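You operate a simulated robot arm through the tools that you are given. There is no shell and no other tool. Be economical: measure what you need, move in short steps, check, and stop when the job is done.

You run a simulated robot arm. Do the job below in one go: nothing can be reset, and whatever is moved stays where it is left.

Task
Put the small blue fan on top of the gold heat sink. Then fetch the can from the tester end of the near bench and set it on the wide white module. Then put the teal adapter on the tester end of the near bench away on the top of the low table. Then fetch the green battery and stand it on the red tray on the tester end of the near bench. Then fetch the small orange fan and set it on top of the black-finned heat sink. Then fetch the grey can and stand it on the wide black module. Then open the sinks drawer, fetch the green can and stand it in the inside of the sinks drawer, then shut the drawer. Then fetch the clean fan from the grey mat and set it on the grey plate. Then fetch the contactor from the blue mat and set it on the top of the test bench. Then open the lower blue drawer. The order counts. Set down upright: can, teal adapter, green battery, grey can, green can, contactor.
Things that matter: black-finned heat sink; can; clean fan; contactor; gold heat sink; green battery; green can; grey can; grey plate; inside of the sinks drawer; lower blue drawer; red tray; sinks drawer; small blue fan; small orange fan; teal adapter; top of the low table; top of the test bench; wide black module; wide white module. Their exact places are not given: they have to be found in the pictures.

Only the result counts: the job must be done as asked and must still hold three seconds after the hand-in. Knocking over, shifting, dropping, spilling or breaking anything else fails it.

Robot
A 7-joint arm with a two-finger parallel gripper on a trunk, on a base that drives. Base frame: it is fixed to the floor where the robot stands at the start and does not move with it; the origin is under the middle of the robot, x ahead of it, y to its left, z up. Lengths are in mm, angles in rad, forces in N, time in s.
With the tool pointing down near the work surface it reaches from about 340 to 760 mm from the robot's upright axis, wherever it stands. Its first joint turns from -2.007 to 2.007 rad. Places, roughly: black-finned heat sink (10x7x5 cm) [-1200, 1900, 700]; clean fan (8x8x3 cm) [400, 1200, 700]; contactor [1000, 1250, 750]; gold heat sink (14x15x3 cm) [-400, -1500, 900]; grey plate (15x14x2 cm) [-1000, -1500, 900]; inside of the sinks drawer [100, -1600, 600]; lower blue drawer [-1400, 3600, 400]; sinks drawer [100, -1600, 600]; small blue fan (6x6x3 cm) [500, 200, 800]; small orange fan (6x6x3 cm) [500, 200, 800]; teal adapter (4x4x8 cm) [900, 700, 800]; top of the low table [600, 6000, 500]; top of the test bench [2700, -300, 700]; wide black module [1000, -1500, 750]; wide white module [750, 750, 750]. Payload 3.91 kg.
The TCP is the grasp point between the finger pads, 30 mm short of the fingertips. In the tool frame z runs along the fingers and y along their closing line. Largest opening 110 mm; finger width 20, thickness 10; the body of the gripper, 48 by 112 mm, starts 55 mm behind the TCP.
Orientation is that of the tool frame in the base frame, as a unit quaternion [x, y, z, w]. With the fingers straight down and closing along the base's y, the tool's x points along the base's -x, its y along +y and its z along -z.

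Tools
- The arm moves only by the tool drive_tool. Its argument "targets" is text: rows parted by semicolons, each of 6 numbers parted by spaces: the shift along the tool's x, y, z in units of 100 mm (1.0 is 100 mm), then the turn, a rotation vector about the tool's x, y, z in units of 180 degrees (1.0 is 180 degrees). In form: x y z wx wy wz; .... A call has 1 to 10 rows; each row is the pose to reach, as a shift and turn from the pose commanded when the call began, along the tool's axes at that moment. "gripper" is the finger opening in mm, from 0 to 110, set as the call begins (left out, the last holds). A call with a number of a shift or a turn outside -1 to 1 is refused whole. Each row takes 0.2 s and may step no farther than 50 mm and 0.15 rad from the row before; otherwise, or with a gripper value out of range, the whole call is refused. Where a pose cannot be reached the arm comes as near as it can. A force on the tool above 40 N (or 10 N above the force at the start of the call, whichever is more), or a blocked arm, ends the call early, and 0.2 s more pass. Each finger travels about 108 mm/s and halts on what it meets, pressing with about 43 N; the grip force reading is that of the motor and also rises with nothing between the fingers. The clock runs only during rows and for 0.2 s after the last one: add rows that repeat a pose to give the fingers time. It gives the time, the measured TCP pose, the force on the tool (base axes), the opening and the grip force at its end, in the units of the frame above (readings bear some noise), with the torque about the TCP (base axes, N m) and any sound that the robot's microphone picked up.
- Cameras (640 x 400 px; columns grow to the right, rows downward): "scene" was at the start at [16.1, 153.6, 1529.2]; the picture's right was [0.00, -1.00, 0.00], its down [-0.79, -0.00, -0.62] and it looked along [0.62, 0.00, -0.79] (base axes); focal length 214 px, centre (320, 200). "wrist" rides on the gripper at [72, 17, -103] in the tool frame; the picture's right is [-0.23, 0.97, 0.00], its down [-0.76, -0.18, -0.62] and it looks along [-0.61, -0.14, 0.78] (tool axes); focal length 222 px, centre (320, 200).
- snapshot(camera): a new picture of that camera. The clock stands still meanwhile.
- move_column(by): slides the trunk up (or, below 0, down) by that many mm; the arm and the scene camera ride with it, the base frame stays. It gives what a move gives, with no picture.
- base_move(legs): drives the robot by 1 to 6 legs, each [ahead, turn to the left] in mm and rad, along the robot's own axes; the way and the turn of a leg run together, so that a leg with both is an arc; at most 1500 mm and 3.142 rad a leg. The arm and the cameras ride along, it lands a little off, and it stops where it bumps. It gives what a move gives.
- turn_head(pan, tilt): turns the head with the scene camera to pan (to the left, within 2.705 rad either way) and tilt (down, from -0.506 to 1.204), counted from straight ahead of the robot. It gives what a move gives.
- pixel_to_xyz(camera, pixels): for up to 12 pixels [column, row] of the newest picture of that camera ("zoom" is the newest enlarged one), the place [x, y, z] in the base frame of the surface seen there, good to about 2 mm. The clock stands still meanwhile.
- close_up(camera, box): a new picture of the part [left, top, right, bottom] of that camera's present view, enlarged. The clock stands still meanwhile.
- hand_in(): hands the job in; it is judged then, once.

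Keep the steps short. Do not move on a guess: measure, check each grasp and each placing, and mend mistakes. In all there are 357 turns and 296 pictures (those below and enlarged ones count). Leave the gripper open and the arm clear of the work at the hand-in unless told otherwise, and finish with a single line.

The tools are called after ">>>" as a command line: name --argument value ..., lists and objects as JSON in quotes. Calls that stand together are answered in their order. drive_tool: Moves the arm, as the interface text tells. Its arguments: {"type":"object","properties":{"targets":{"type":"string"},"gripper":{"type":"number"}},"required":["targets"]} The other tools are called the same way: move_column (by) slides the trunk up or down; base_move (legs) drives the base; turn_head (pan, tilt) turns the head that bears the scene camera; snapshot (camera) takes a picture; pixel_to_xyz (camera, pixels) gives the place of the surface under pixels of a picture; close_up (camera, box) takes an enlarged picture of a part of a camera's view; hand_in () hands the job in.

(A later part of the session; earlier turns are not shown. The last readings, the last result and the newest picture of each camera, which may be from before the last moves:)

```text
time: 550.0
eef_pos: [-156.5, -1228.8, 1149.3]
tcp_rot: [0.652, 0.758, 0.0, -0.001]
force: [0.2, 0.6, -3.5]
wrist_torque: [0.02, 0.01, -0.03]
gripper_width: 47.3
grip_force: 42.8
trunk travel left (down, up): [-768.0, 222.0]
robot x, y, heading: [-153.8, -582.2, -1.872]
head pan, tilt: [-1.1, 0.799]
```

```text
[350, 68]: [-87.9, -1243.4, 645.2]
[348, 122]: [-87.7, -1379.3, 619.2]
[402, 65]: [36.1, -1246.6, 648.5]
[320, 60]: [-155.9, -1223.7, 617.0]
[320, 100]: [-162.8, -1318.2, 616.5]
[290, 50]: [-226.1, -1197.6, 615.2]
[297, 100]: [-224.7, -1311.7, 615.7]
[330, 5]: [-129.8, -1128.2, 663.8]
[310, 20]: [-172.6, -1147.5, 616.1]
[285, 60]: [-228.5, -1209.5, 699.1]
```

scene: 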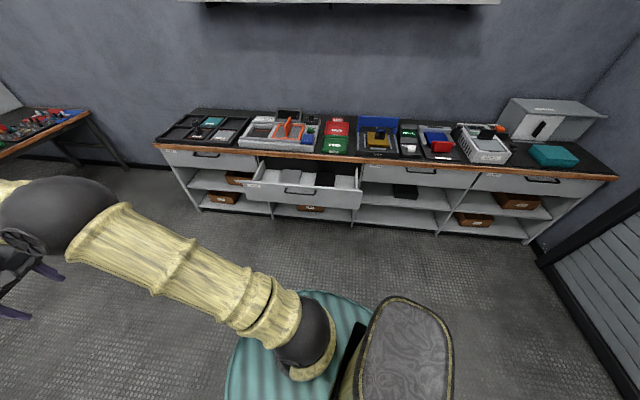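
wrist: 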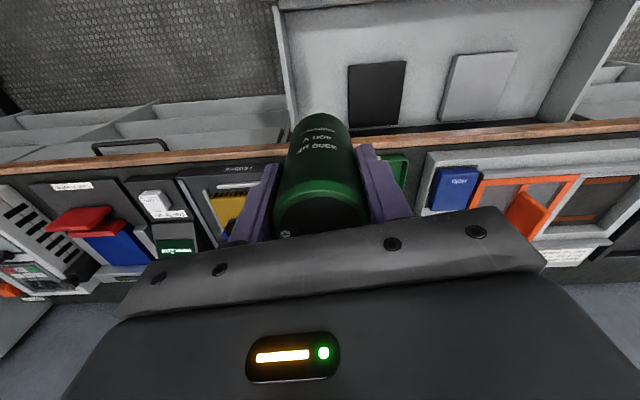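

Spot is clear (x −224..−88). Lower with the column.

>>> move_column --by -400

>>> snapshot --camera "wrist"

>>> turn_head --pan 0.3 --tilt 1.0

>>> snapshot --camera "scene"

```text
time: 553.8
eef_pos: [-155.6, -1228.7, 749.2]
tcp_rot: [0.652, 0.758, -0.001, -0.002]
force: [-0.1, 0.4, -2.9]
wrist_torque: [0.0, -0.01, 0.02]
gripper_width: 47.2
grip_force: 42.6
trunk travel left (down, up): [-368.0, 622.0]
robot x, y, heading: [-157.0, -585.7, -1.873]
head pan, tilt: [-1.1, 0.799]
```

```text
169 pictures are left
```

wrist: 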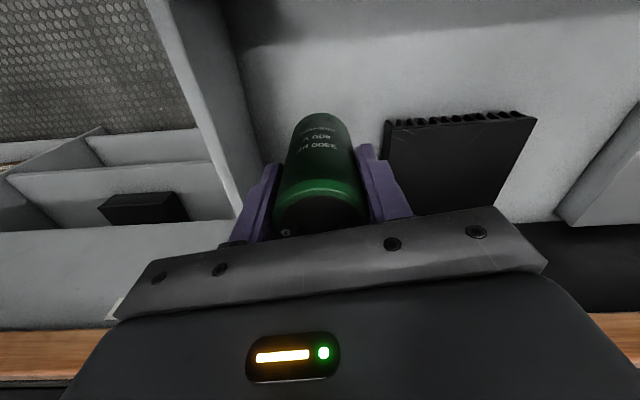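

```text
time: 555.3
eef_pos: [-156.1, -1229.7, 748.9]
tcp_rot: [0.652, 0.759, 0.0, -0.002]
force: [0.5, -0.4, -1.7]
wrist_torque: [0.02, -0.01, -0.01]
gripper_width: 47.1
grip_force: 42.9
trunk travel left (down, up): [-368.0, 622.0]
robot x, y, heading: [-156.6, -590.9, -1.872]
head pan, tilt: [0.3, 1.0]
```

```text
168 pictures are left
```

scene: 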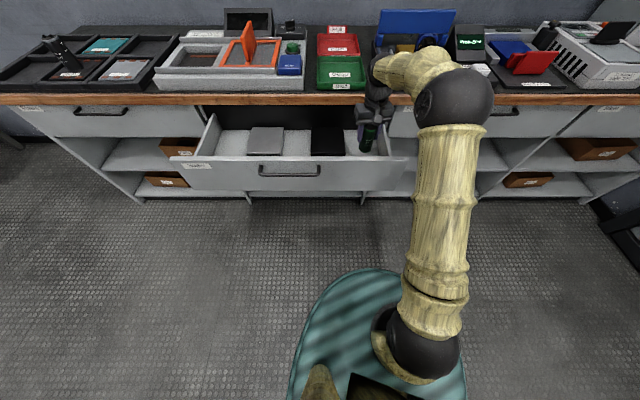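

Fine. Descend slowly to contact (~682).

>>> drive_tool --targets "0 0 0.3 0 0 0; 0 0 0.55 0 0 0; 0 0 0.62 0 0 0; 0 0 0.64 0 0 0; 0 0 0.655 0 0 0; 0 0 0.67 0 0 0; 0 0 0.67 0 0 0"

```text
time: 556.9
eef_pos: [-155.7, -1228.2, 685.3]
tcp_rot: [0.652, 0.758, -0.003, 0.001]
force: [-1.2, -1.9, 33.6]
wrist_torque: [-0.14, -0.36, -0.29]
gripper_width: 47.5
grip_force: 43.5
trunk travel left (down, up): [-368.0, 622.0]
robot x, y, heading: [-154.9, -587.5, -1.871]
head pan, tilt: [0.3, 1.0]
```

Contact (a bit firm). Ease up 2.5 mm, then release.

>>> drive_tool --targets "0 0 -0.025 0 0 0; 0 0 -0.025 0 0 0"

>>> drive_tool --targets "0 0 0 0 0 0; 0 0 0 0 0 0; 0 0 0 0 0 0" --gripper 70

>>> move_column --by 400

>>> snapshot --camera "wrist"

```text
time: 557.5
eef_pos: [-155.2, -1227.7, 685.5]
tcp_rot: [0.652, 0.759, -0.002, 0.0]
force: [-0.4, -1.3, 23.7]
wrist_torque: [-0.63, -0.19, -0.01]
gripper_width: 47.1
grip_force: 43.2
trunk travel left (down, up): [-368.0, 622.0]
robot x, y, heading: [-155.5, -587.6, -1.873]
head pan, tilt: [0.3, 1.0]
```

```text
time: 558.3
eef_pos: [-156.1, -1227.7, 684.1]
tcp_rot: [0.652, 0.758, 0.0, -0.002]
force: [-0.7, -0.3, -0.7]
wrist_torque: [-0.02, -0.01, 0.02]
gripper_width: 70.0
grip_force: 0.1
trunk travel left (down, up): [-368.0, 622.0]
robot x, y, heading: [-158.5, -583.4, -1.878]
head pan, tilt: [0.3, 1.0]
```

```text
time: 562.1
eef_pos: [-155.4, -1229.4, 1085.3]
tcp_rot: [0.653, 0.758, -0.001, -0.002]
force: [0.3, 0.1, 0.3]
wrist_torque: [0.0, -0.03, 0.0]
gripper_width: 70.0
grip_force: 0.1
trunk travel left (down, up): [-768.0, 222.0]
robot x, y, heading: [-153.5, -583.9, -1.873]
head pan, tilt: [0.3, 1.0]
```

```text
167 pictures are left
```

wrist: 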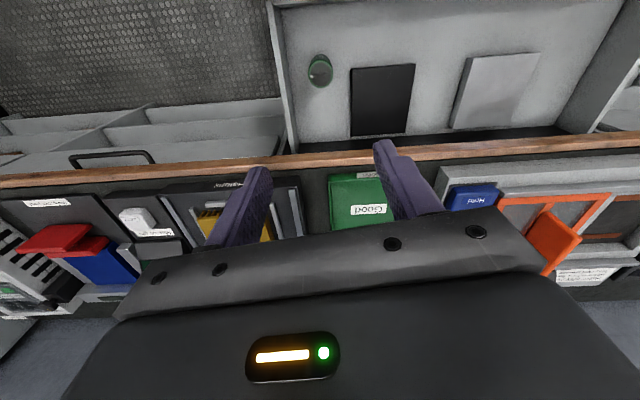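

Green can stands in the drawer. To shut it, I'll pitch the gripper ~49° forward, closed, and push the panel below the handle. First reposition.

>>> base_move --legs '[[0, -0.03], [-178, 0], [0, 0.332]]'

>>> drive_tool --targets "0 0 0 0.0086 -0.0380 0.0190; 0 0 0 0.0172 -0.0760 0.0381; 0 0 0 0.0258 -0.1140 0.0571; 0 0 0 0.0345 -0.1519 0.0761; 0 0 0 0.0431 -0.1899 0.0951; 0 0 0 0.0517 -0.2279 0.1142; 0 0 0 0.0603 -0.2659 0.1332; 0 0 0 0.0603 -0.2659 0.1332" --gripper 0

>>> snapshot --camera "wrist"

```text
time: 565.1
eef_pos: [93.0, -1031.3, 1084.9]
tcp_rot: [0.53, 0.848, -0.001, -0.001]
force: [0.1, 0.5, 0.5]
wrist_torque: [-0.03, 0.0, -0.01]
gripper_width: 69.9
grip_force: 0.0
trunk travel left (down, up): [-768.0, 222.0]
robot x, y, heading: [-97.4, -418.6, -1.565]
head pan, tilt: [0.3, 1.0]
```

```text
time: 566.9
eef_pos: [91.8, -1032.8, 1084.8]
tcp_rot: [0.642, 0.647, -0.291, 0.292]
force: [0.4, 0.4, -0.3]
wrist_torque: [-0.02, -0.02, 0.0]
gripper_width: 0.1
grip_force: 37.1
trunk travel left (down, up): [-768.0, 222.0]
robot x, y, heading: [-96.7, -417.1, -1.569]
head pan, tilt: [0.3, 1.0]
```

```text
166 pictures are left
```

wrist: 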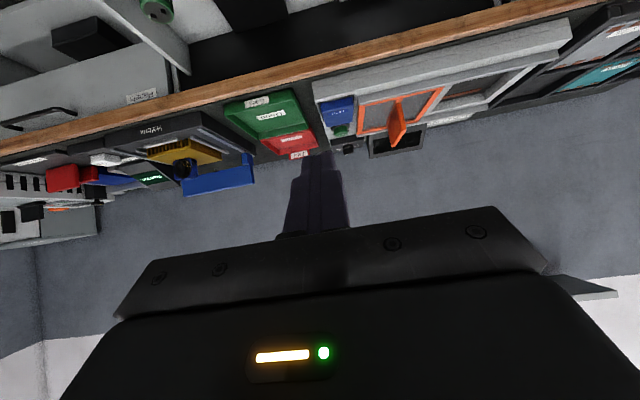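

>>> base_move --legs '[[-80, 0]]'

>>> move_column --by -400

>>> move_column --by -25

>>> base_move --legs '[[80, 0]]'

>>> snapshot --camera "scene"

>>> snapshot --camera "wrist"

```text
time: 567.9
eef_pos: [93.5, -950.3, 1085.8]
tcp_rot: [0.642, 0.646, -0.292, 0.291]
force: [0.4, 0.4, 0.2]
wrist_torque: [-0.01, 0.0, -0.05]
gripper_width: 0.1
grip_force: 37.1
trunk travel left (down, up): [-768.0, 222.0]
robot x, y, heading: [-96.6, -335.9, -1.567]
head pan, tilt: [0.3, 1.0]
```

```text
time: 571.8
eef_pos: [92.7, -948.5, 685.2]
tcp_rot: [0.642, 0.646, -0.292, 0.292]
force: [-0.2, -0.7, -0.5]
wrist_torque: [0.0, 0.0, -0.02]
gripper_width: 0.0
grip_force: 37.8
trunk travel left (down, up): [-368.0, 622.0]
robot x, y, heading: [-93.5, -334.8, -1.566]
head pan, tilt: [0.3, 1.0]
```

```text
time: 572.5
eef_pos: [93.0, -948.6, 658.8]
tcp_rot: [0.642, 0.647, -0.291, 0.29]
force: [-1.0, 0.2, -1.6]
wrist_torque: [0.0, -0.01, 0.0]
gripper_width: 0.0
grip_force: 37.2
trunk travel left (down, up): [-343.0, 647.0]
robot x, y, heading: [-97.9, -336.9, -1.567]
head pan, tilt: [0.3, 1.0]
```

```text
time: 573.5
eef_pos: [94.5, -1029.6, 659.9]
tcp_rot: [0.642, 0.646, -0.292, 0.291]
force: [-0.2, -0.2, 0.0]
wrist_torque: [0.01, 0.0, -0.03]
gripper_width: 0.1
grip_force: 37.9
trunk travel left (down, up): [-343.0, 647.0]
robot x, y, heading: [-97.5, -413.5, -1.563]
head pan, tilt: [0.3, 1.0]
```

```text
165 pictures are left
```

scene: 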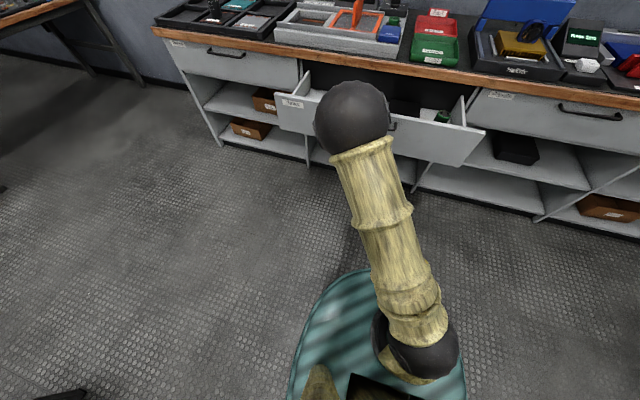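

```text
164 pictures are left
```

wrist: 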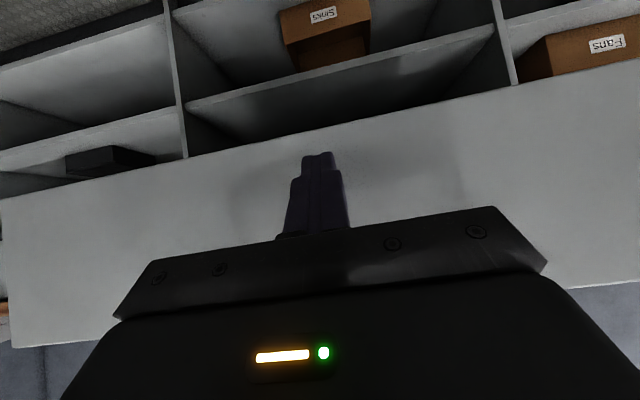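

>>> base_move --legs '[[60, 0], [70, 0]]'

>>> close_up --camera "scene" --box '[260, 60, 500, 180]'

```text
time: 575.1
eef_pos: [94.2, -1158.0, 659.3]
tcp_rot: [0.642, 0.646, -0.292, 0.291]
force: [-0.5, 0.4, -0.1]
wrist_torque: [0.03, -0.01, 0.02]
gripper_width: 0.3
grip_force: 37.5
trunk travel left (down, up): [-343.0, 647.0]
robot x, y, heading: [-99.7, -542.7, -1.568]
head pan, tilt: [0.3, 1.0]
```

```text
2.67 times, centred on (380, 120) of scene
```

zoom: 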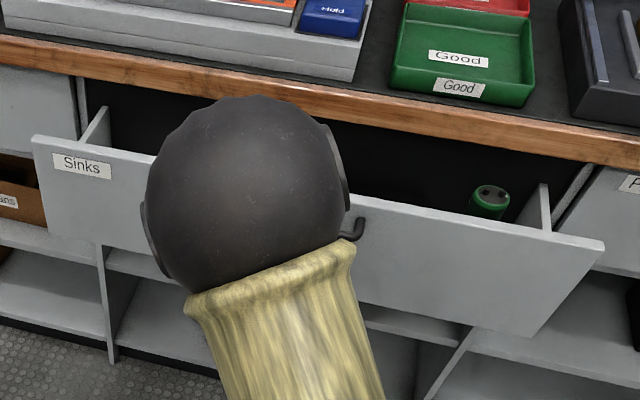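

Drawer moving, can upright. Push on.

>>> base_move --legs '[[100, 0], [85, 0]]'

>>> base_move --legs '[[22, 0]]'

>>> snapshot --camera "scene"

```text
time: 576.9
eef_pos: [95.1, -1344.9, 659.1]
tcp_rot: [0.641, 0.648, -0.291, 0.292]
force: [0.3, -0.7, 0.3]
wrist_torque: [-0.02, 0.03, 0.02]
gripper_width: 0.1
grip_force: 38.1
trunk travel left (down, up): [-343.0, 647.0]
robot x, y, heading: [-99.9, -729.8, -1.561]
head pan, tilt: [0.3, 1.0]
```

```text
time: 577.8
eef_pos: [95.4, -1355.5, 658.1]
tcp_rot: [0.643, 0.648, -0.289, 0.288]
force: [-0.1, 4.4, 1.7]
wrist_torque: [0.0, -0.01, 0.0]
gripper_width: 0.1
grip_force: 38.1
trunk travel left (down, up): [-343.0, 647.0]
robot x, y, heading: [-95.9, -741.1, -1.566]
head pan, tilt: [0.3, 1.0]
stopped in leg 1: the force on the tool passed its limit (the readings are from after the stop); the commanded pose is now the measured one
```

```text
162 pictures are left
```

scene: 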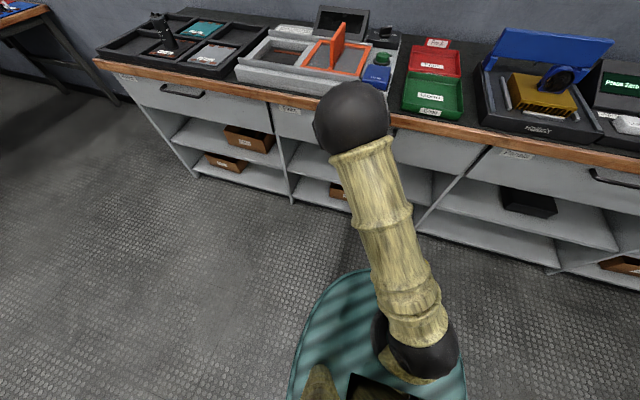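

>>> pixel_to_xyz --camera "scene" --pixels '[[290, 125], [310, 128], [440, 145], [250, 112], [500, 165]]'

>>> base_move --legs '[[-200, 0]]'

>>> move_column --by 400

>>> drive_tool --targets "0 0 0 -0.0086 0.0380 -0.0190; 0 0 0 -0.0172 0.0760 -0.0381; 0 0 0 -0.0258 0.1140 -0.0571; 0 0 0 -0.0345 0.1519 -0.0761; 0 0 0 -0.0431 0.1899 -0.0951; 0 0 0 -0.0517 0.2279 -0.1142; 0 0 0 -0.0603 0.2659 -0.1332; 0 0 0 -0.0603 0.2659 -0.1332" --gripper 110

```text
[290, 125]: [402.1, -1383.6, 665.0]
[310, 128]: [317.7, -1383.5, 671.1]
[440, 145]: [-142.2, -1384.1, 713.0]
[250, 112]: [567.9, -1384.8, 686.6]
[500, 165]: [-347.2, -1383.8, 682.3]
```

```text
time: 579.4
eef_pos: [94.8, -1158.2, 657.6]
tcp_rot: [0.642, 0.65, -0.288, 0.289]
force: [0.1, 0.2, 0.7]
wrist_torque: [0.02, 0.04, -0.01]
gripper_width: 0.0
grip_force: 37.7
trunk travel left (down, up): [-343.0, 647.0]
robot x, y, heading: [-102.1, -546.6, -1.565]
head pan, tilt: [0.3, 1.0]
```

```text
time: 583.2
eef_pos: [95.7, -1156.3, 1058.1]
tcp_rot: [0.641, 0.65, -0.288, 0.288]
force: [-0.5, 0.3, -0.2]
wrist_torque: [-0.02, -0.01, 0.0]
gripper_width: 0.2
grip_force: 37.0
trunk travel left (down, up): [-743.0, 247.0]
robot x, y, heading: [-102.8, -547.2, -1.563]
head pan, tilt: [0.3, 1.0]
```

```text
time: 585.0
eef_pos: [96.0, -1156.6, 1059.3]
tcp_rot: [0.529, 0.849, 0.004, -0.004]
force: [0.1, 0.8, -0.1]
wrist_torque: [0.01, -0.01, -0.02]
gripper_width: 110.0
grip_force: 0.1
trunk travel left (down, up): [-743.0, 247.0]
robot x, y, heading: [-98.0, -547.7, -1.565]
head pan, tilt: [0.3, 1.0]
```

Drawer shut flush (y −1383.6). Next: the clean fan on the grey mat. Raise a bit and drive to (−222, 1230).

>>> move_column --by 80

>>> base_move --legs '[[0, -3.078], [1500, 0], [282, 0], [0, -1.942]]'

>>> turn_head --pan 0.6 --tilt 0.95

>>> snapshot --camera "scene"

>>> snapshot --camera "wrist"

```text
time: 586.2
eef_pos: [96.6, -1155.9, 1138.0]
tcp_rot: [0.528, 0.849, 0.003, -0.004]
force: [0.4, -0.4, 0.2]
wrist_torque: [-0.02, -0.01, -0.01]
gripper_width: 110.0
grip_force: 0.1
trunk travel left (down, up): [-823.0, 167.0]
robot x, y, heading: [-95.6, -548.1, -1.566]
head pan, tilt: [0.3, 1.0]
```

```text
time: 607.1
eef_pos: [512.9, 1186.2, 1138.8]
tcp_rot: [-0.039, 0.999, 0.0, -0.006]
force: [0.0, -1.2, -1.1]
wrist_torque: [0.02, 0.03, 0.03]
gripper_width: 110.0
grip_force: 0.1
trunk travel left (down, up): [-823.0, 167.0]
robot x, y, heading: [-123.6, 1232.1, -0.375]
head pan, tilt: [0.3, 1.0]
```

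```text
time: 607.9
eef_pos: [511.0, 1186.6, 1137.1]
tcp_rot: [-0.038, 0.999, -0.001, -0.005]
force: [0.7, 0.1, 0.5]
wrist_torque: [0.02, -0.03, -0.01]
gripper_width: 110.2
grip_force: 0.1
trunk travel left (down, up): [-823.0, 167.0]
robot x, y, heading: [-129.5, 1236.5, -0.372]
head pan, tilt: [0.6, 0.949]
```

```text
161 pictures are left
```

scene: 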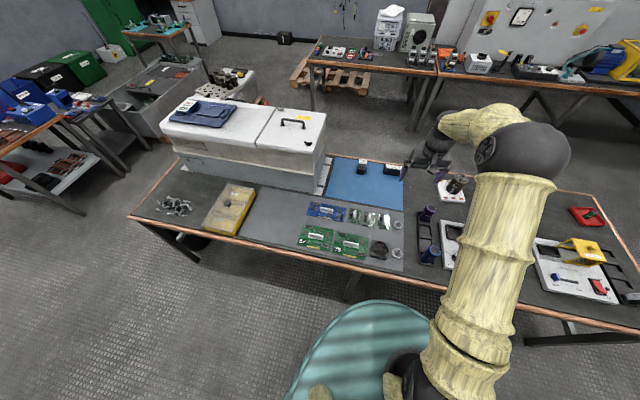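

```text
160 pictures are left
```

wrist: 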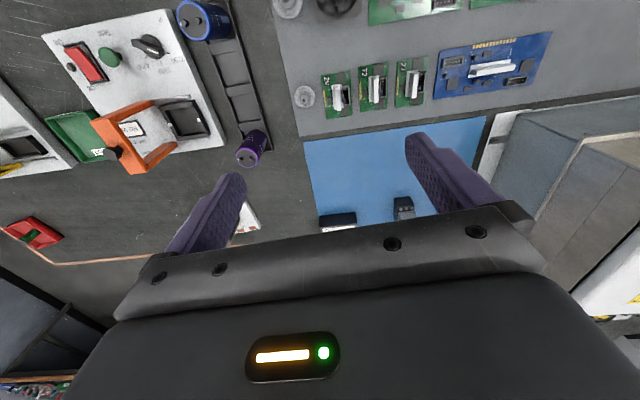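

>>> close_up --camera "scene" --box '[350, 210, 430, 280]'

>>> pixel_to_xyz --camera "zoom" --pixels '[[170, 225], [295, 235], [265, 310], [170, 300], [230, 270], [230, 235], [200, 310], [290, 260], [310, 310]]'

```text
5.71 times, centred on (390, 245) of scene
```

zoom: 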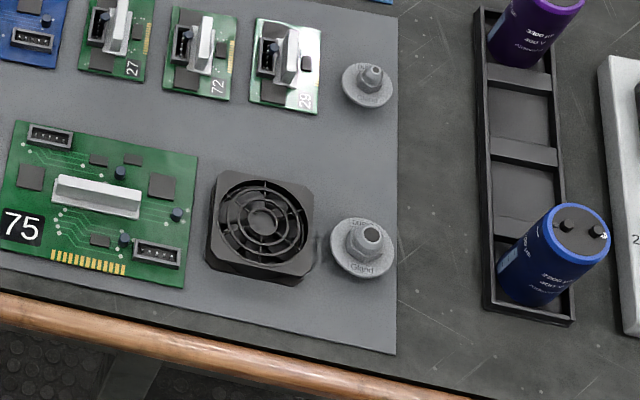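

```text
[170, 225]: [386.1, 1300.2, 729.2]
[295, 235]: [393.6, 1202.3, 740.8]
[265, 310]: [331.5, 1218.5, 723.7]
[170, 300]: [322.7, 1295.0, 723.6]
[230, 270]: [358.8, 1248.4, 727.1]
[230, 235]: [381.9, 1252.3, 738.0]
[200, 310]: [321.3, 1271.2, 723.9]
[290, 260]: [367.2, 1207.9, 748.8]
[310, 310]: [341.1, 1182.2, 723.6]
```

>>> pixel_to_xyz --camera "zoom" --pixels '[[225, 178], [308, 195], [303, 268], [213, 255], [262, 220], [255, 175], [218, 215], [308, 235], [200, 225], [330, 240]]'

```text
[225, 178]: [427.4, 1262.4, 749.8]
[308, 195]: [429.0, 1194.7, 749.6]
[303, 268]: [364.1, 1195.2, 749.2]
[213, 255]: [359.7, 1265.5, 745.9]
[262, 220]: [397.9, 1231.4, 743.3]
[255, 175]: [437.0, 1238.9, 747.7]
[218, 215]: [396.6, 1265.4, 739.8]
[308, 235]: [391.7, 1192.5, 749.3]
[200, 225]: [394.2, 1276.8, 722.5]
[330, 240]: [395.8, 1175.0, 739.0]
```

Fan is axis-aligned at (397, 1230), x 358–437, y 1192–1268, top 749. Neighbours are tight in y, so I'll grip along x. Reposition and rotate tool +1.42.

>>> base_move --legs '[[0, 0.32], [-113, 0], [0, -0.269]]'

>>> drive_tool --targets "0 0 0 0 0 -0.0452; 0 0 0 0 0 -0.0904; 0 0 0 0 0 -0.1356; 0 0 0 0 0 -0.1808; 0 0 0 0 0 -0.226; 0 0 0 0 0 -0.2712; 0 0 0 0 0 -0.3164; 0 0 0 0 0 -0.3616; 0 0 0 0 0 -0.4068; 0 0 0 0 0 -0.452"

>>> move_column --by -220

>>> snapshot --camera "wrist"

```text
time: 611.0
eef_pos: [403.0, 1221.8, 1137.8]
tcp_rot: [-0.062, 0.998, 0.001, -0.006]
force: [0.8, -0.3, 0.4]
wrist_torque: [0.05, -0.01, -0.01]
gripper_width: 109.8
grip_force: 0.0
trunk travel left (down, up): [-823.0, 167.0]
robot x, y, heading: [-238.0, 1241.1, -0.327]
head pan, tilt: [0.6, 0.949]
```

```text
time: 613.2
eef_pos: [403.3, 1222.0, 1135.9]
tcp_rot: [-0.698, 0.716, 0.004, -0.004]
force: [0.4, -0.3, -1.0]
wrist_torque: [-0.03, 0.0, 0.01]
gripper_width: 110.1
grip_force: 0.1
trunk travel left (down, up): [-823.0, 167.0]
robot x, y, heading: [-237.5, 1242.8, -0.327]
head pan, tilt: [0.6, 0.949]
```

```text
time: 615.6
eef_pos: [403.1, 1220.9, 916.9]
tcp_rot: [-0.697, 0.717, 0.003, -0.003]
force: [0.3, 0.4, -0.1]
wrist_torque: [0.02, 0.01, -0.01]
gripper_width: 109.8
grip_force: 0.2
trunk travel left (down, up): [-603.0, 387.0]
robot x, y, heading: [-239.7, 1238.9, -0.327]
head pan, tilt: [0.6, 0.949]
```

```text
158 pictures are left
```

wrist: 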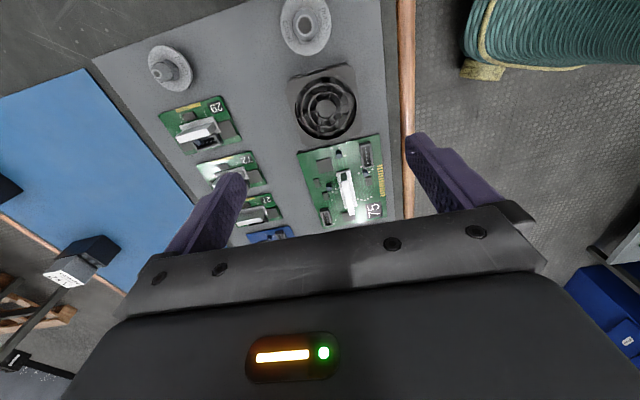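

>>> drive_tool --targets "-0.083 0.059 0 0 0 -0.009; -0.083 0.059 0 0 0 -0.009"

>>> move_column --by -110

>>> snapshot --camera "wrist"

```text
time: 616.2
eef_pos: [398.4, 1229.9, 916.9]
tcp_rot: [0.708, -0.706, -0.004, 0.005]
force: [-0.1, 0.5, 0.0]
wrist_torque: [-0.01, 0.0, -0.05]
gripper_width: 110.0
grip_force: 0.0
trunk travel left (down, up): [-603.0, 387.0]
robot x, y, heading: [-237.2, 1239.3, -0.327]
head pan, tilt: [0.6, 0.949]
```

```text
time: 617.6
eef_pos: [396.7, 1230.7, 807.6]
tcp_rot: [0.707, -0.707, -0.002, 0.004]
force: [-0.1, 0.1, -0.1]
wrist_torque: [0.04, 0.01, -0.05]
gripper_width: 110.0
grip_force: 0.0
trunk travel left (down, up): [-493.0, 497.0]
robot x, y, heading: [-242.0, 1240.4, -0.323]
head pan, tilt: [0.6, 0.949]
```

```text
157 pictures are left
```

wrist: 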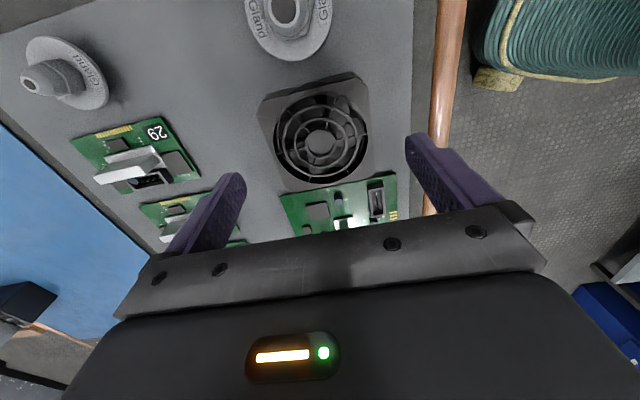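

>>> pixel_to_xyz --camera "wrist" --pixels '[[262, 108], [355, 78], [370, 160], [288, 188], [200, 178], [165, 125], [210, 190], [320, 140]]'

```text
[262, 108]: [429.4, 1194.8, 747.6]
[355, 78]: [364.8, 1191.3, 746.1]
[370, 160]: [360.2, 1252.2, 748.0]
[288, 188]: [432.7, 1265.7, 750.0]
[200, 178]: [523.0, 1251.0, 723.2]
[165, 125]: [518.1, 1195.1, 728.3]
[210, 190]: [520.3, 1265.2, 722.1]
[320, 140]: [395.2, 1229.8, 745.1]
```

Clear around the fan. Reduce opening to 98 and descend 51 to z≈756, then close.

>>> drive_tool --targets "0 0 0.15 0 0 0; 0 0 0.35 0 0 0; 0 0 0.51 0 0 0; 0 0 0.51 0 0 0" --gripper 98

>>> drive_tool --targets "0 0 0 0 0 0; 0 0 0 0 0 0; 0 0 0 0 0 0" --gripper 60

>>> drive_tool --targets "0 0 -0.3 0 0 0; 0 0 -0.6 0 0 0; 0 0 -0.6 0 0 0"

>>> snapshot --camera "wrist"

```text
time: 618.6
eef_pos: [396.9, 1230.2, 755.9]
tcp_rot: [0.707, -0.707, -0.003, 0.004]
force: [-0.4, 0.0, -0.5]
wrist_torque: [0.01, -0.04, 0.02]
gripper_width: 98.0
grip_force: 0.1
trunk travel left (down, up): [-493.0, 497.0]
robot x, y, heading: [-240.9, 1239.6, -0.325]
head pan, tilt: [0.6, 0.949]
```

```text
time: 619.4
eef_pos: [397.5, 1230.1, 755.3]
tcp_rot: [0.708, -0.706, -0.003, 0.004]
force: [-0.9, 0.0, 0.4]
wrist_torque: [-0.03, -0.02, -0.01]
gripper_width: 78.8
grip_force: 42.8
trunk travel left (down, up): [-493.0, 497.0]
robot x, y, heading: [-242.1, 1240.9, -0.322]
head pan, tilt: [0.6, 0.949]
```

```text
time: 620.2
eef_pos: [397.7, 1230.4, 815.0]
tcp_rot: [0.708, -0.707, -0.004, 0.003]
force: [-0.4, -0.4, -1.5]
wrist_torque: [0.01, 0.02, -0.02]
gripper_width: 79.1
grip_force: 42.9
trunk travel left (down, up): [-493.0, 497.0]
robot x, y, heading: [-238.4, 1238.1, -0.325]
head pan, tilt: [0.6, 0.949]
```

```text
156 pictures are left
```

wrist: 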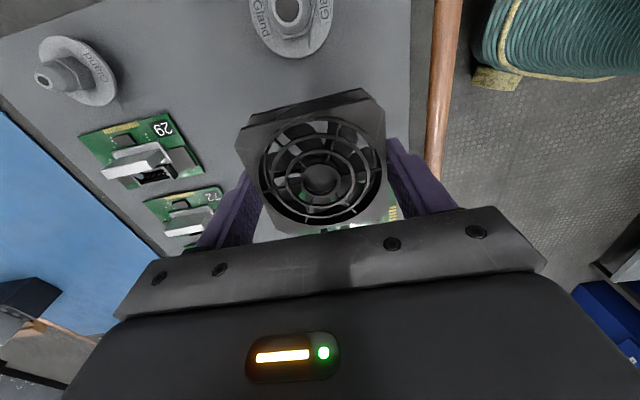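

Clean fan held (79 mm). Raise and drive toward the counter's right part.

>>> move_column --by 330

>>> base_move --legs '[[-60, 0], [0, -1.246], [1500, 0], [200, 0]]'

>>> turn_head --pan -0.7 --tilt 0.7

>>> snapshot --camera "scene"

>>> close_up --camera "scene" --box '[260, 90, 460, 220]'

```text
time: 623.4
eef_pos: [397.5, 1231.0, 1145.6]
tcp_rot: [0.708, -0.706, -0.003, 0.004]
force: [-0.3, 0.4, -1.0]
wrist_torque: [0.0, 0.04, -0.02]
gripper_width: 79.0
grip_force: 44.0
trunk travel left (down, up): [-823.0, 167.0]
robot x, y, heading: [-236.9, 1240.7, -0.325]
head pan, tilt: [0.6, 0.949]
```

```text
time: 635.9
eef_pos: [-98.3, -1094.4, 1143.8]
tcp_rot: [-0.163, 0.987, 0.006, -0.002]
force: [-0.6, 0.6, -1.2]
wrist_torque: [0.05, -0.01, -0.02]
gripper_width: 79.1
grip_force: 43.0
trunk travel left (down, up): [-823.0, 167.0]
robot x, y, heading: [-295.3, -486.0, -1.571]
head pan, tilt: [0.6, 0.949]
```

```text
time: 637.4
eef_pos: [-99.0, -1092.2, 1145.4]
tcp_rot: [-0.163, 0.987, 0.005, -0.001]
force: [-0.7, -0.4, -1.3]
wrist_torque: [0.02, 0.02, -0.01]
gripper_width: 78.8
grip_force: 43.2
trunk travel left (down, up): [-823.0, 167.0]
robot x, y, heading: [-297.4, -490.2, -1.57]
head pan, tilt: [-0.7, 0.7]
```

```text
155 pictures are left
```

scene: 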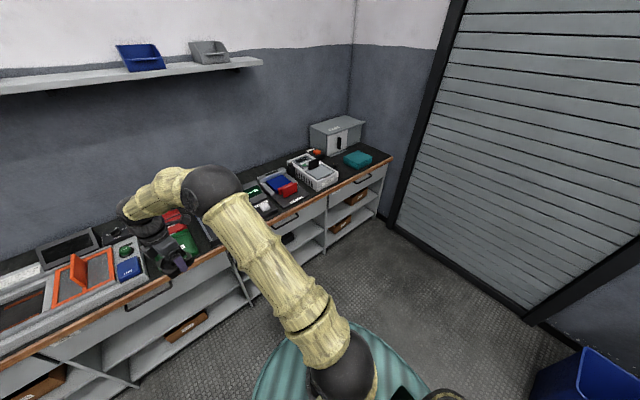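

```text
3.08 times, centred on (360, 155) of scene
```

zoom: 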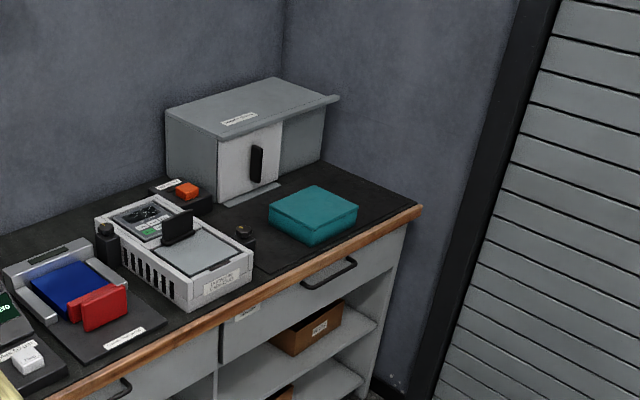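

>>> close_up --camera "scene" --box '[280, 135, 350, 195]'

>>> pixel_to_xyz --camera "zoom" --pixels '[[245, 255], [370, 190], [445, 240], [330, 295], [350, 240], [240, 215], [180, 180], [400, 215], [300, 220], [380, 330], [450, 270], [420, 200]]'

```text
6.67 times, centred on (315, 165) of scene
```

zoom: 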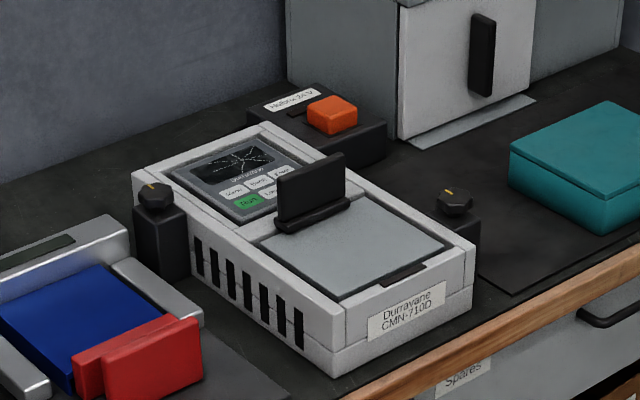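

```text
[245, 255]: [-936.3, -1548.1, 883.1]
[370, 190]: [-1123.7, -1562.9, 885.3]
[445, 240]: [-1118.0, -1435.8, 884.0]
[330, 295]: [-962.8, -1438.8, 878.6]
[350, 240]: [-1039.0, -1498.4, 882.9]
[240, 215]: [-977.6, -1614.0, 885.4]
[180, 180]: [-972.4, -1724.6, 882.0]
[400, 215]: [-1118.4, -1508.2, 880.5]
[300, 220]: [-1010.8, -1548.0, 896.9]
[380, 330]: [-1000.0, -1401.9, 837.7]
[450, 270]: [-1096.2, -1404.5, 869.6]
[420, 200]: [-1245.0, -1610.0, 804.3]
```

Plate ≈ x −957..−1105, y −1440..−1550, z≈882, with an upright flap at its back. Drive to (−857, −874) and rotate the tool.

>>> base_move --legs '[[0, -0.97], [679, 0], [0, 0.374]]'

>>> drive_tool --targets "0 0 0 0 0 0.046; 0 0 0 0 0 0.092; 0 0 0 0 0 0.138; 0 0 0 0 0 0.184; 0 0 0 0 0 0.23; 0 0 0 0 0 0.276; 0 0 0 0 0 0.322; 0 0 0 0 0 0.368; 0 0 0 0 0 0.414; 0 0 0 0 0 0.414"

>>> snapshot --camera "wrist"

>>> turn_head --pan 0.3 --tilt 0.9

>>> snapshot --camera "scene"

```text
time: 644.8
eef_pos: [-1034.3, -1472.0, 1144.9]
tcp_rot: [0.138, 0.99, 0.004, 0.0]
force: [0.2, -1.0, -2.1]
wrist_torque: [0.0, 0.0, -0.02]
gripper_width: 79.0
grip_force: 43.5
trunk travel left (down, up): [-823.0, 167.0]
robot x, y, heading: [-851.8, -859.9, -2.171]
head pan, tilt: [-0.7, 0.7]
```

```text
time: 647.0
eef_pos: [-1035.3, -1473.5, 1145.2]
tcp_rot: [0.71, 0.704, 0.005, -0.003]
force: [-0.7, -0.3, -0.9]
wrist_torque: [0.04, 0.03, 0.01]
gripper_width: 79.2
grip_force: 43.2
trunk travel left (down, up): [-823.0, 167.0]
robot x, y, heading: [-850.1, -861.6, -2.174]
head pan, tilt: [-0.7, 0.7]
```

```text
152 pictures are left
```

wrist: 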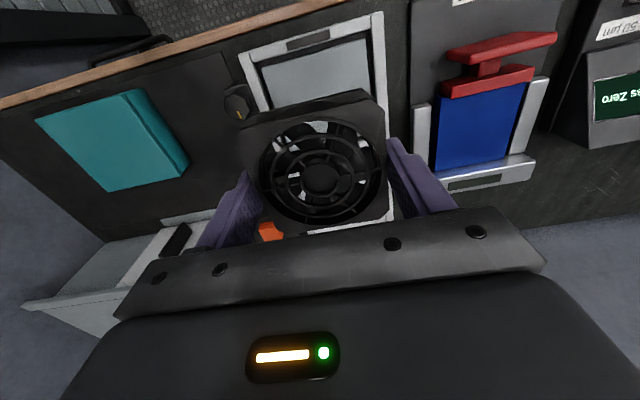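

```text
time: 648.2
eef_pos: [-1036.2, -1472.4, 1144.5]
tcp_rot: [0.709, 0.705, 0.005, -0.004]
force: [-1.0, 0.5, -1.4]
wrist_torque: [-0.01, -0.02, 0.0]
gripper_width: 79.0
grip_force: 43.1
trunk travel left (down, up): [-823.0, 167.0]
robot x, y, heading: [-851.1, -860.6, -2.178]
head pan, tilt: [0.3, 0.901]
```

```text
151 pictures are left
```

scene: 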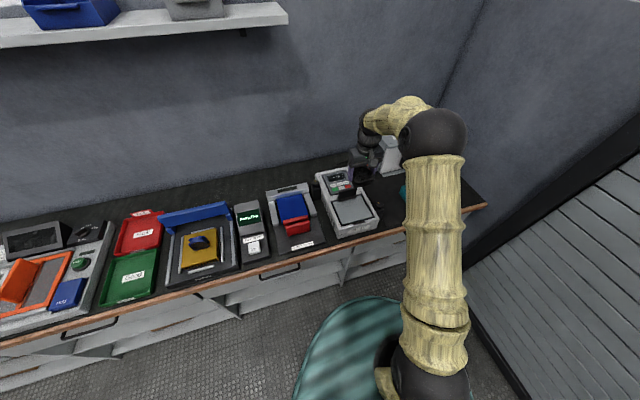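

>>> close_up --camera "scene" --box '[305, 155, 405, 245]'

>>> pixel_to_xyz --camera "zoom" --pixels '[[150, 210], [280, 195], [315, 285], [160, 310], [220, 250], [160, 170], [260, 150], [200, 190], [140, 230], [300, 240]]'

```text
4.44 times, centred on (355, 200) of scene
```

zoom: 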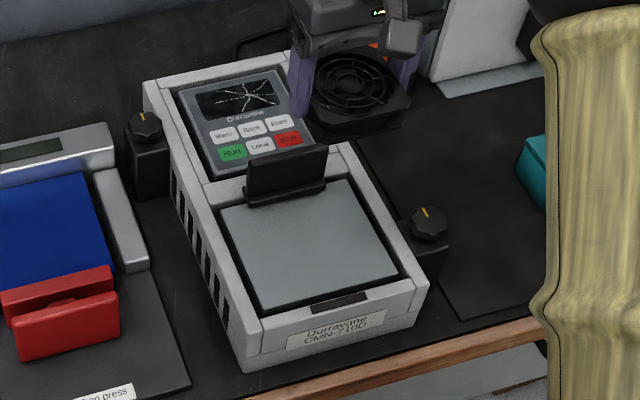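

```text
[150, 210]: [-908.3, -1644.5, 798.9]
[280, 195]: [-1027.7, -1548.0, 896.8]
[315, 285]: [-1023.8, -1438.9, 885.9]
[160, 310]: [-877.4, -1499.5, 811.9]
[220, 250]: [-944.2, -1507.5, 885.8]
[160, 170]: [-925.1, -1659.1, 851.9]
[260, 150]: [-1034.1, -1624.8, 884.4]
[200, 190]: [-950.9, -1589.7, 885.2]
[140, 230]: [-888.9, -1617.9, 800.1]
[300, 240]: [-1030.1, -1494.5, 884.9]
```

>>> pixel_to_xyz --camera "zoom" --pixels '[[228, 222], [338, 188], [393, 268], [266, 305], [255, 205], [285, 160], [245, 180], [238, 315], [410, 290]]'

```text
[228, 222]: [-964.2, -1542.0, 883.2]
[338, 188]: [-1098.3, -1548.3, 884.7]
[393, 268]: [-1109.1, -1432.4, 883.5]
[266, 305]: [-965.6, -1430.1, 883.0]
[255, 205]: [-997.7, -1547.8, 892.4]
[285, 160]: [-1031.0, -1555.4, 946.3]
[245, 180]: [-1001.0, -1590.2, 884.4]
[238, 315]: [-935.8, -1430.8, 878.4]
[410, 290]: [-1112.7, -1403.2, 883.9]
```

Plate centre (−1035, −1488), z 884; flap behind y<−1545. Shift −10 in y and lower.

>>> drive_tool --targets "-0.1 0 0 0 0 0; -0.1 0 0 0 0 0"

>>> move_column --by -200

>>> close_up --camera "scene" --box '[305, 155, 405, 245]'

>>> snapshot --camera "wrist"

```text
time: 648.8
eef_pos: [-1033.6, -1482.1, 1144.2]
tcp_rot: [0.709, 0.705, 0.004, -0.003]
force: [0.1, 0.2, -1.1]
wrist_torque: [-0.03, 0.0, 0.0]
gripper_width: 79.0
grip_force: 42.8
trunk travel left (down, up): [-823.0, 167.0]
robot x, y, heading: [-852.9, -860.2, -2.169]
head pan, tilt: [0.3, 0.901]
```

```text
time: 651.0
eef_pos: [-1034.6, -1482.0, 945.0]
tcp_rot: [0.708, 0.706, 0.004, -0.004]
force: [-0.2, 0.2, -0.7]
wrist_torque: [0.0, 0.0, 0.0]
gripper_width: 79.0
grip_force: 42.6
trunk travel left (down, up): [-623.0, 367.0]
robot x, y, heading: [-852.4, -861.0, -2.173]
head pan, tilt: [0.3, 0.901]
```

```text
4.44 times, centred on (355, 200) of scene
```

zoom: 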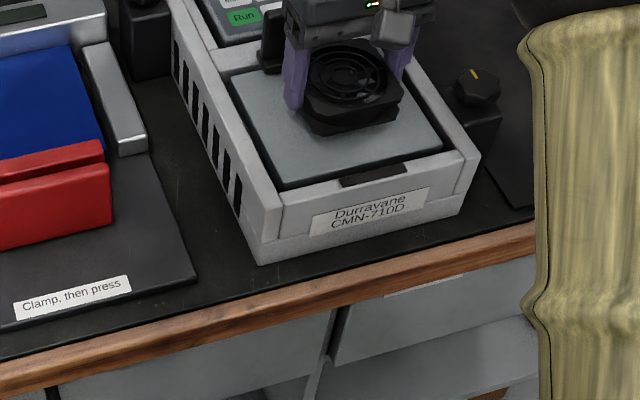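

```text
148 pictures are left
```

wrist: 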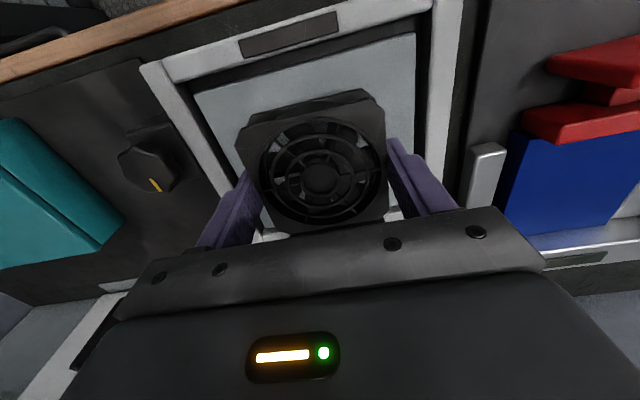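

>>> drive_tool --targets "0 0 0.15 0 0 0; 0 0 0.25 0 0 0; 0 0 0.27 0 0 0; 0 0 0.285 0 0 0; 0 0 0.3 0 0 0; 0 0 0.3 0 0 0"

```text
time: 652.4
eef_pos: [-1034.3, -1481.1, 917.4]
tcp_rot: [0.709, 0.705, 0.002, -0.002]
force: [1.8, 1.5, 18.2]
wrist_torque: [-0.75, 0.02, 0.08]
gripper_width: 78.9
grip_force: 43.6
trunk travel left (down, up): [-623.0, 367.0]
robot x, y, heading: [-852.5, -862.6, -2.17]
head pan, tilt: [0.3, 0.901]
```

Contact (18 N). Ease 1.5 mm, release to 100, rise.

>>> drive_tool --targets "0 0 -0.015 0 0 0; 0 0 -0.015 0 0 0"

>>> drive_tool --targets "0 0 0 0 0 0; 0 0 0 0 0 0; 0 0 0 0 0 0" --gripper 98

>>> move_column --by 220

>>> close_up --camera "scene" --box '[305, 155, 405, 245]'

```text
time: 653.0
eef_pos: [-1033.6, -1482.9, 916.4]
tcp_rot: [0.709, 0.705, 0.003, -0.002]
force: [-0.5, -2.3, 16.2]
wrist_torque: [-0.78, 0.1, -0.06]
gripper_width: 79.0
grip_force: 42.8
trunk travel left (down, up): [-623.0, 367.0]
robot x, y, heading: [-853.0, -861.7, -2.179]
head pan, tilt: [0.3, 0.901]
```

```text
time: 653.8
eef_pos: [-1035.8, -1481.1, 915.0]
tcp_rot: [0.709, 0.705, 0.004, -0.004]
force: [0.6, -0.3, -0.2]
wrist_torque: [-0.02, 0.02, 0.03]
gripper_width: 97.9
grip_force: 0.0
trunk travel left (down, up): [-623.0, 367.0]
robot x, y, heading: [-856.0, -859.8, -2.174]
head pan, tilt: [0.3, 0.901]
```

```text
time: 656.1
eef_pos: [-1035.0, -1482.9, 1134.8]
tcp_rot: [0.709, 0.706, 0.005, -0.004]
force: [-1.2, -0.2, 1.2]
wrist_torque: [0.02, -0.01, 0.01]
gripper_width: 98.0
grip_force: 0.0
trunk travel left (down, up): [-843.0, 147.0]
robot x, y, heading: [-853.8, -861.4, -2.171]
head pan, tilt: [0.3, 0.901]
```

```text
4.44 times, centred on (355, 200) of scene
```

zoom: 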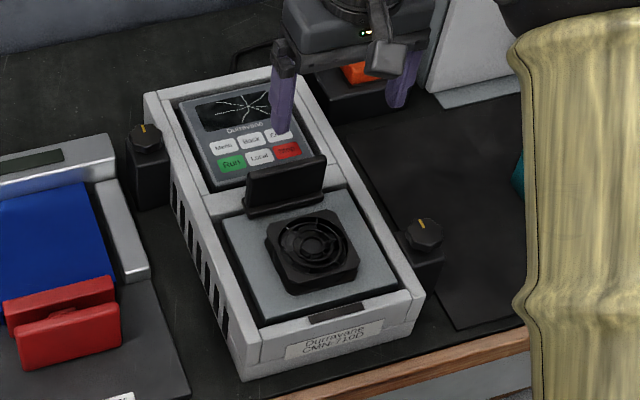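

Clean fan on the plate. Next the contactor on the blue mat: drive around to the far aisle.

>>> base_move --legs '[[-200, 0], [0, 2.171], [1500, 0], [690, 0], [0, 1.571]]'

>>> base_move --legs '[[1500, 0], [350, 0]]'

>>> turn_head --pan 1.3 --tilt 0.9

>>> snapshot --camera "scene"

```text
time: 676.9
eef_pos: [1206.5, -71.7, 1136.0]
tcp_rot: [0.883, -0.47, 0.005, 0.004]
force: [0.2, 1.0, -0.6]
wrist_torque: [0.02, 0.03, 0.0]
gripper_width: 98.0
grip_force: 0.2
trunk travel left (down, up): [-843.0, 147.0]
robot x, y, heading: [1407.8, -686.7, 1.569]
head pan, tilt: [0.3, 0.901]
```

```text
time: 686.3
eef_pos: [1221.8, 1797.2, 1135.0]
tcp_rot: [0.881, -0.473, 0.005, 0.003]
force: [0.2, -0.1, 0.7]
wrist_torque: [0.0, -0.01, 0.02]
gripper_width: 97.9
grip_force: 0.1
trunk travel left (down, up): [-843.0, 147.0]
robot x, y, heading: [1418.5, 1179.2, 1.565]
head pan, tilt: [0.3, 0.901]
```

```text
time: 687.5
eef_pos: [1220.6, 1797.9, 1135.3]
tcp_rot: [0.881, -0.472, 0.004, 0.003]
force: [-0.4, 0.0, -1.1]
wrist_torque: [0.0, 0.01, 0.02]
gripper_width: 97.9
grip_force: 0.2
trunk travel left (down, up): [-843.0, 147.0]
robot x, y, heading: [1416.0, 1181.1, 1.559]
head pan, tilt: [1.3, 0.901]
```

```text
146 pictures are left
```

scene: 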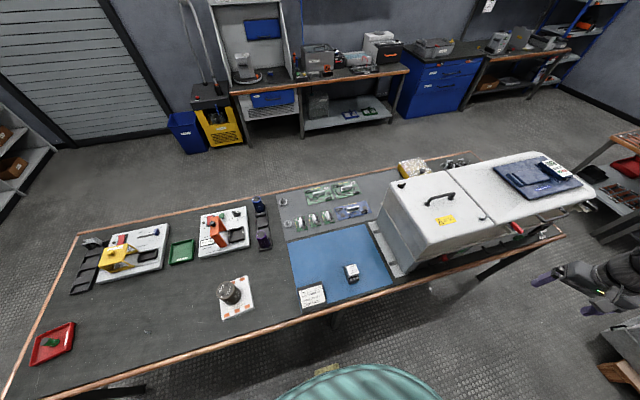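

>>> close_up --camera "scene" --box '[280, 220, 400, 310]'

>>> pixel_to_xyz --camera "zoom" --pixels '[[385, 275], [360, 250], [405, 250], [410, 285], [370, 300], [350, 260], [165, 400], [300, 280], [385, 258]]'

>>> pixel_to_xyz --camera "scene" --pixels '[[440, 197], [400, 185], [480, 220], [545, 165], [520, 180], [515, 228], [53, 343]]'

>>> close_up --camera "scene" --box '[20, 300, 280, 390]'

```text
4.44 times, centred on (340, 265) of scene
```

zoom: 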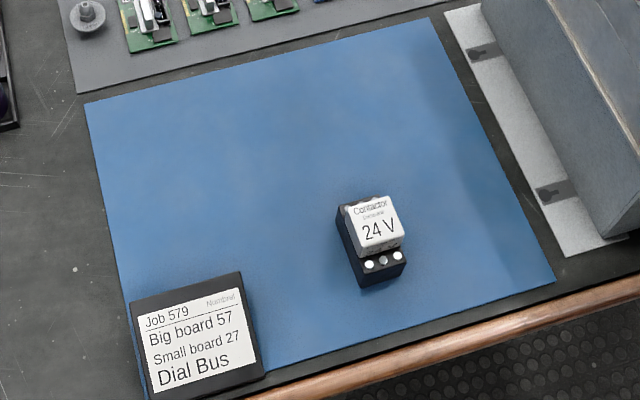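

```text
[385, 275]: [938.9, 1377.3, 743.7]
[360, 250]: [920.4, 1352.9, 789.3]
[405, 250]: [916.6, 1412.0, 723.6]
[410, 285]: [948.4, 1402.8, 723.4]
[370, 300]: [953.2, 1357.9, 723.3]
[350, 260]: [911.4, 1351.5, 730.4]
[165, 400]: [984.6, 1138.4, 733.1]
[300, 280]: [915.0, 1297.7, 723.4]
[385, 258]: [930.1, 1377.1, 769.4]
```

```text
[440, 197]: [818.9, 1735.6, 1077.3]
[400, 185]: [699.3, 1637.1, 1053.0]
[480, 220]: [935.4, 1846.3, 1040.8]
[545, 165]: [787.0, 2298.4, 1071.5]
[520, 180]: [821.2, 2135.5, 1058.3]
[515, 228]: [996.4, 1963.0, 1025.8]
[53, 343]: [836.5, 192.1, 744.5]
```

```text
2.46 times, centred on (150, 345) of scene
```

zoom: 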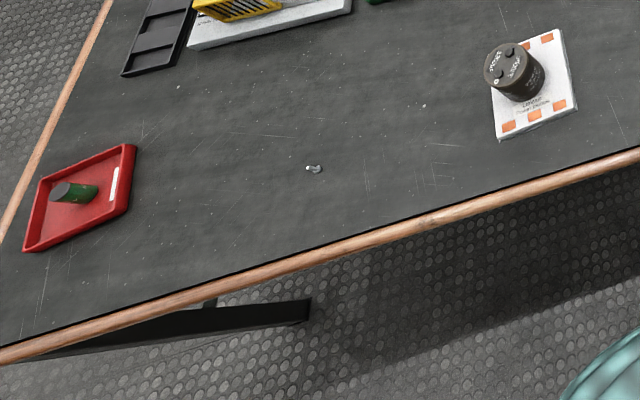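

Contactor is at about (912, 1377), top ≈790. Freezer handle reaches 1077, so raise first, then drive to (1559, 1377).

>>> move_column --by 140

>>> base_move --legs '[[0, -0.62], [243, 0], [0, 1.883]]'

>>> snapshot --camera "wrist"

```text
time: 689.2
eef_pos: [1221.8, 1797.2, 1275.8]
tcp_rot: [0.881, -0.473, 0.003, 0.004]
force: [-0.4, -0.7, -0.4]
wrist_torque: [0.01, 0.02, -0.01]
gripper_width: 98.1
grip_force: 0.2
trunk travel left (down, up): [-983.0, 7.0]
robot x, y, heading: [1420.9, 1178.4, 1.561]
head pan, tilt: [1.3, 0.901]
```

```text
time: 697.1
eef_pos: [909.5, 1391.1, 1275.7]
tcp_rot: [0.992, 0.126, 0.006, -0.001]
force: [0.4, -0.3, 0.2]
wrist_torque: [-0.01, -0.01, -0.05]
gripper_width: 98.0
grip_force: 0.0
trunk travel left (down, up): [-983.0, 7.0]
robot x, y, heading: [1554.6, 1371.7, 2.798]
head pan, tilt: [1.3, 0.901]
```

```text
143 pictures are left
```

wrist: 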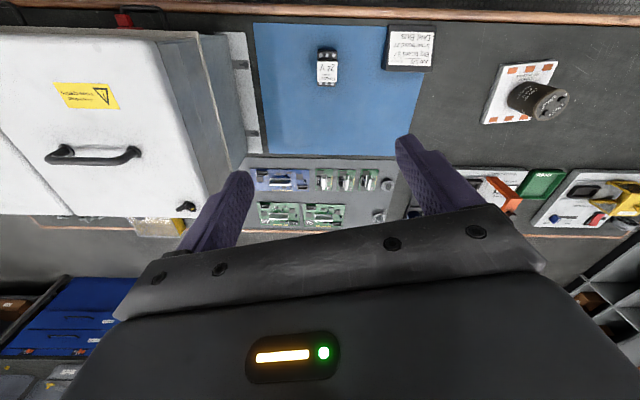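

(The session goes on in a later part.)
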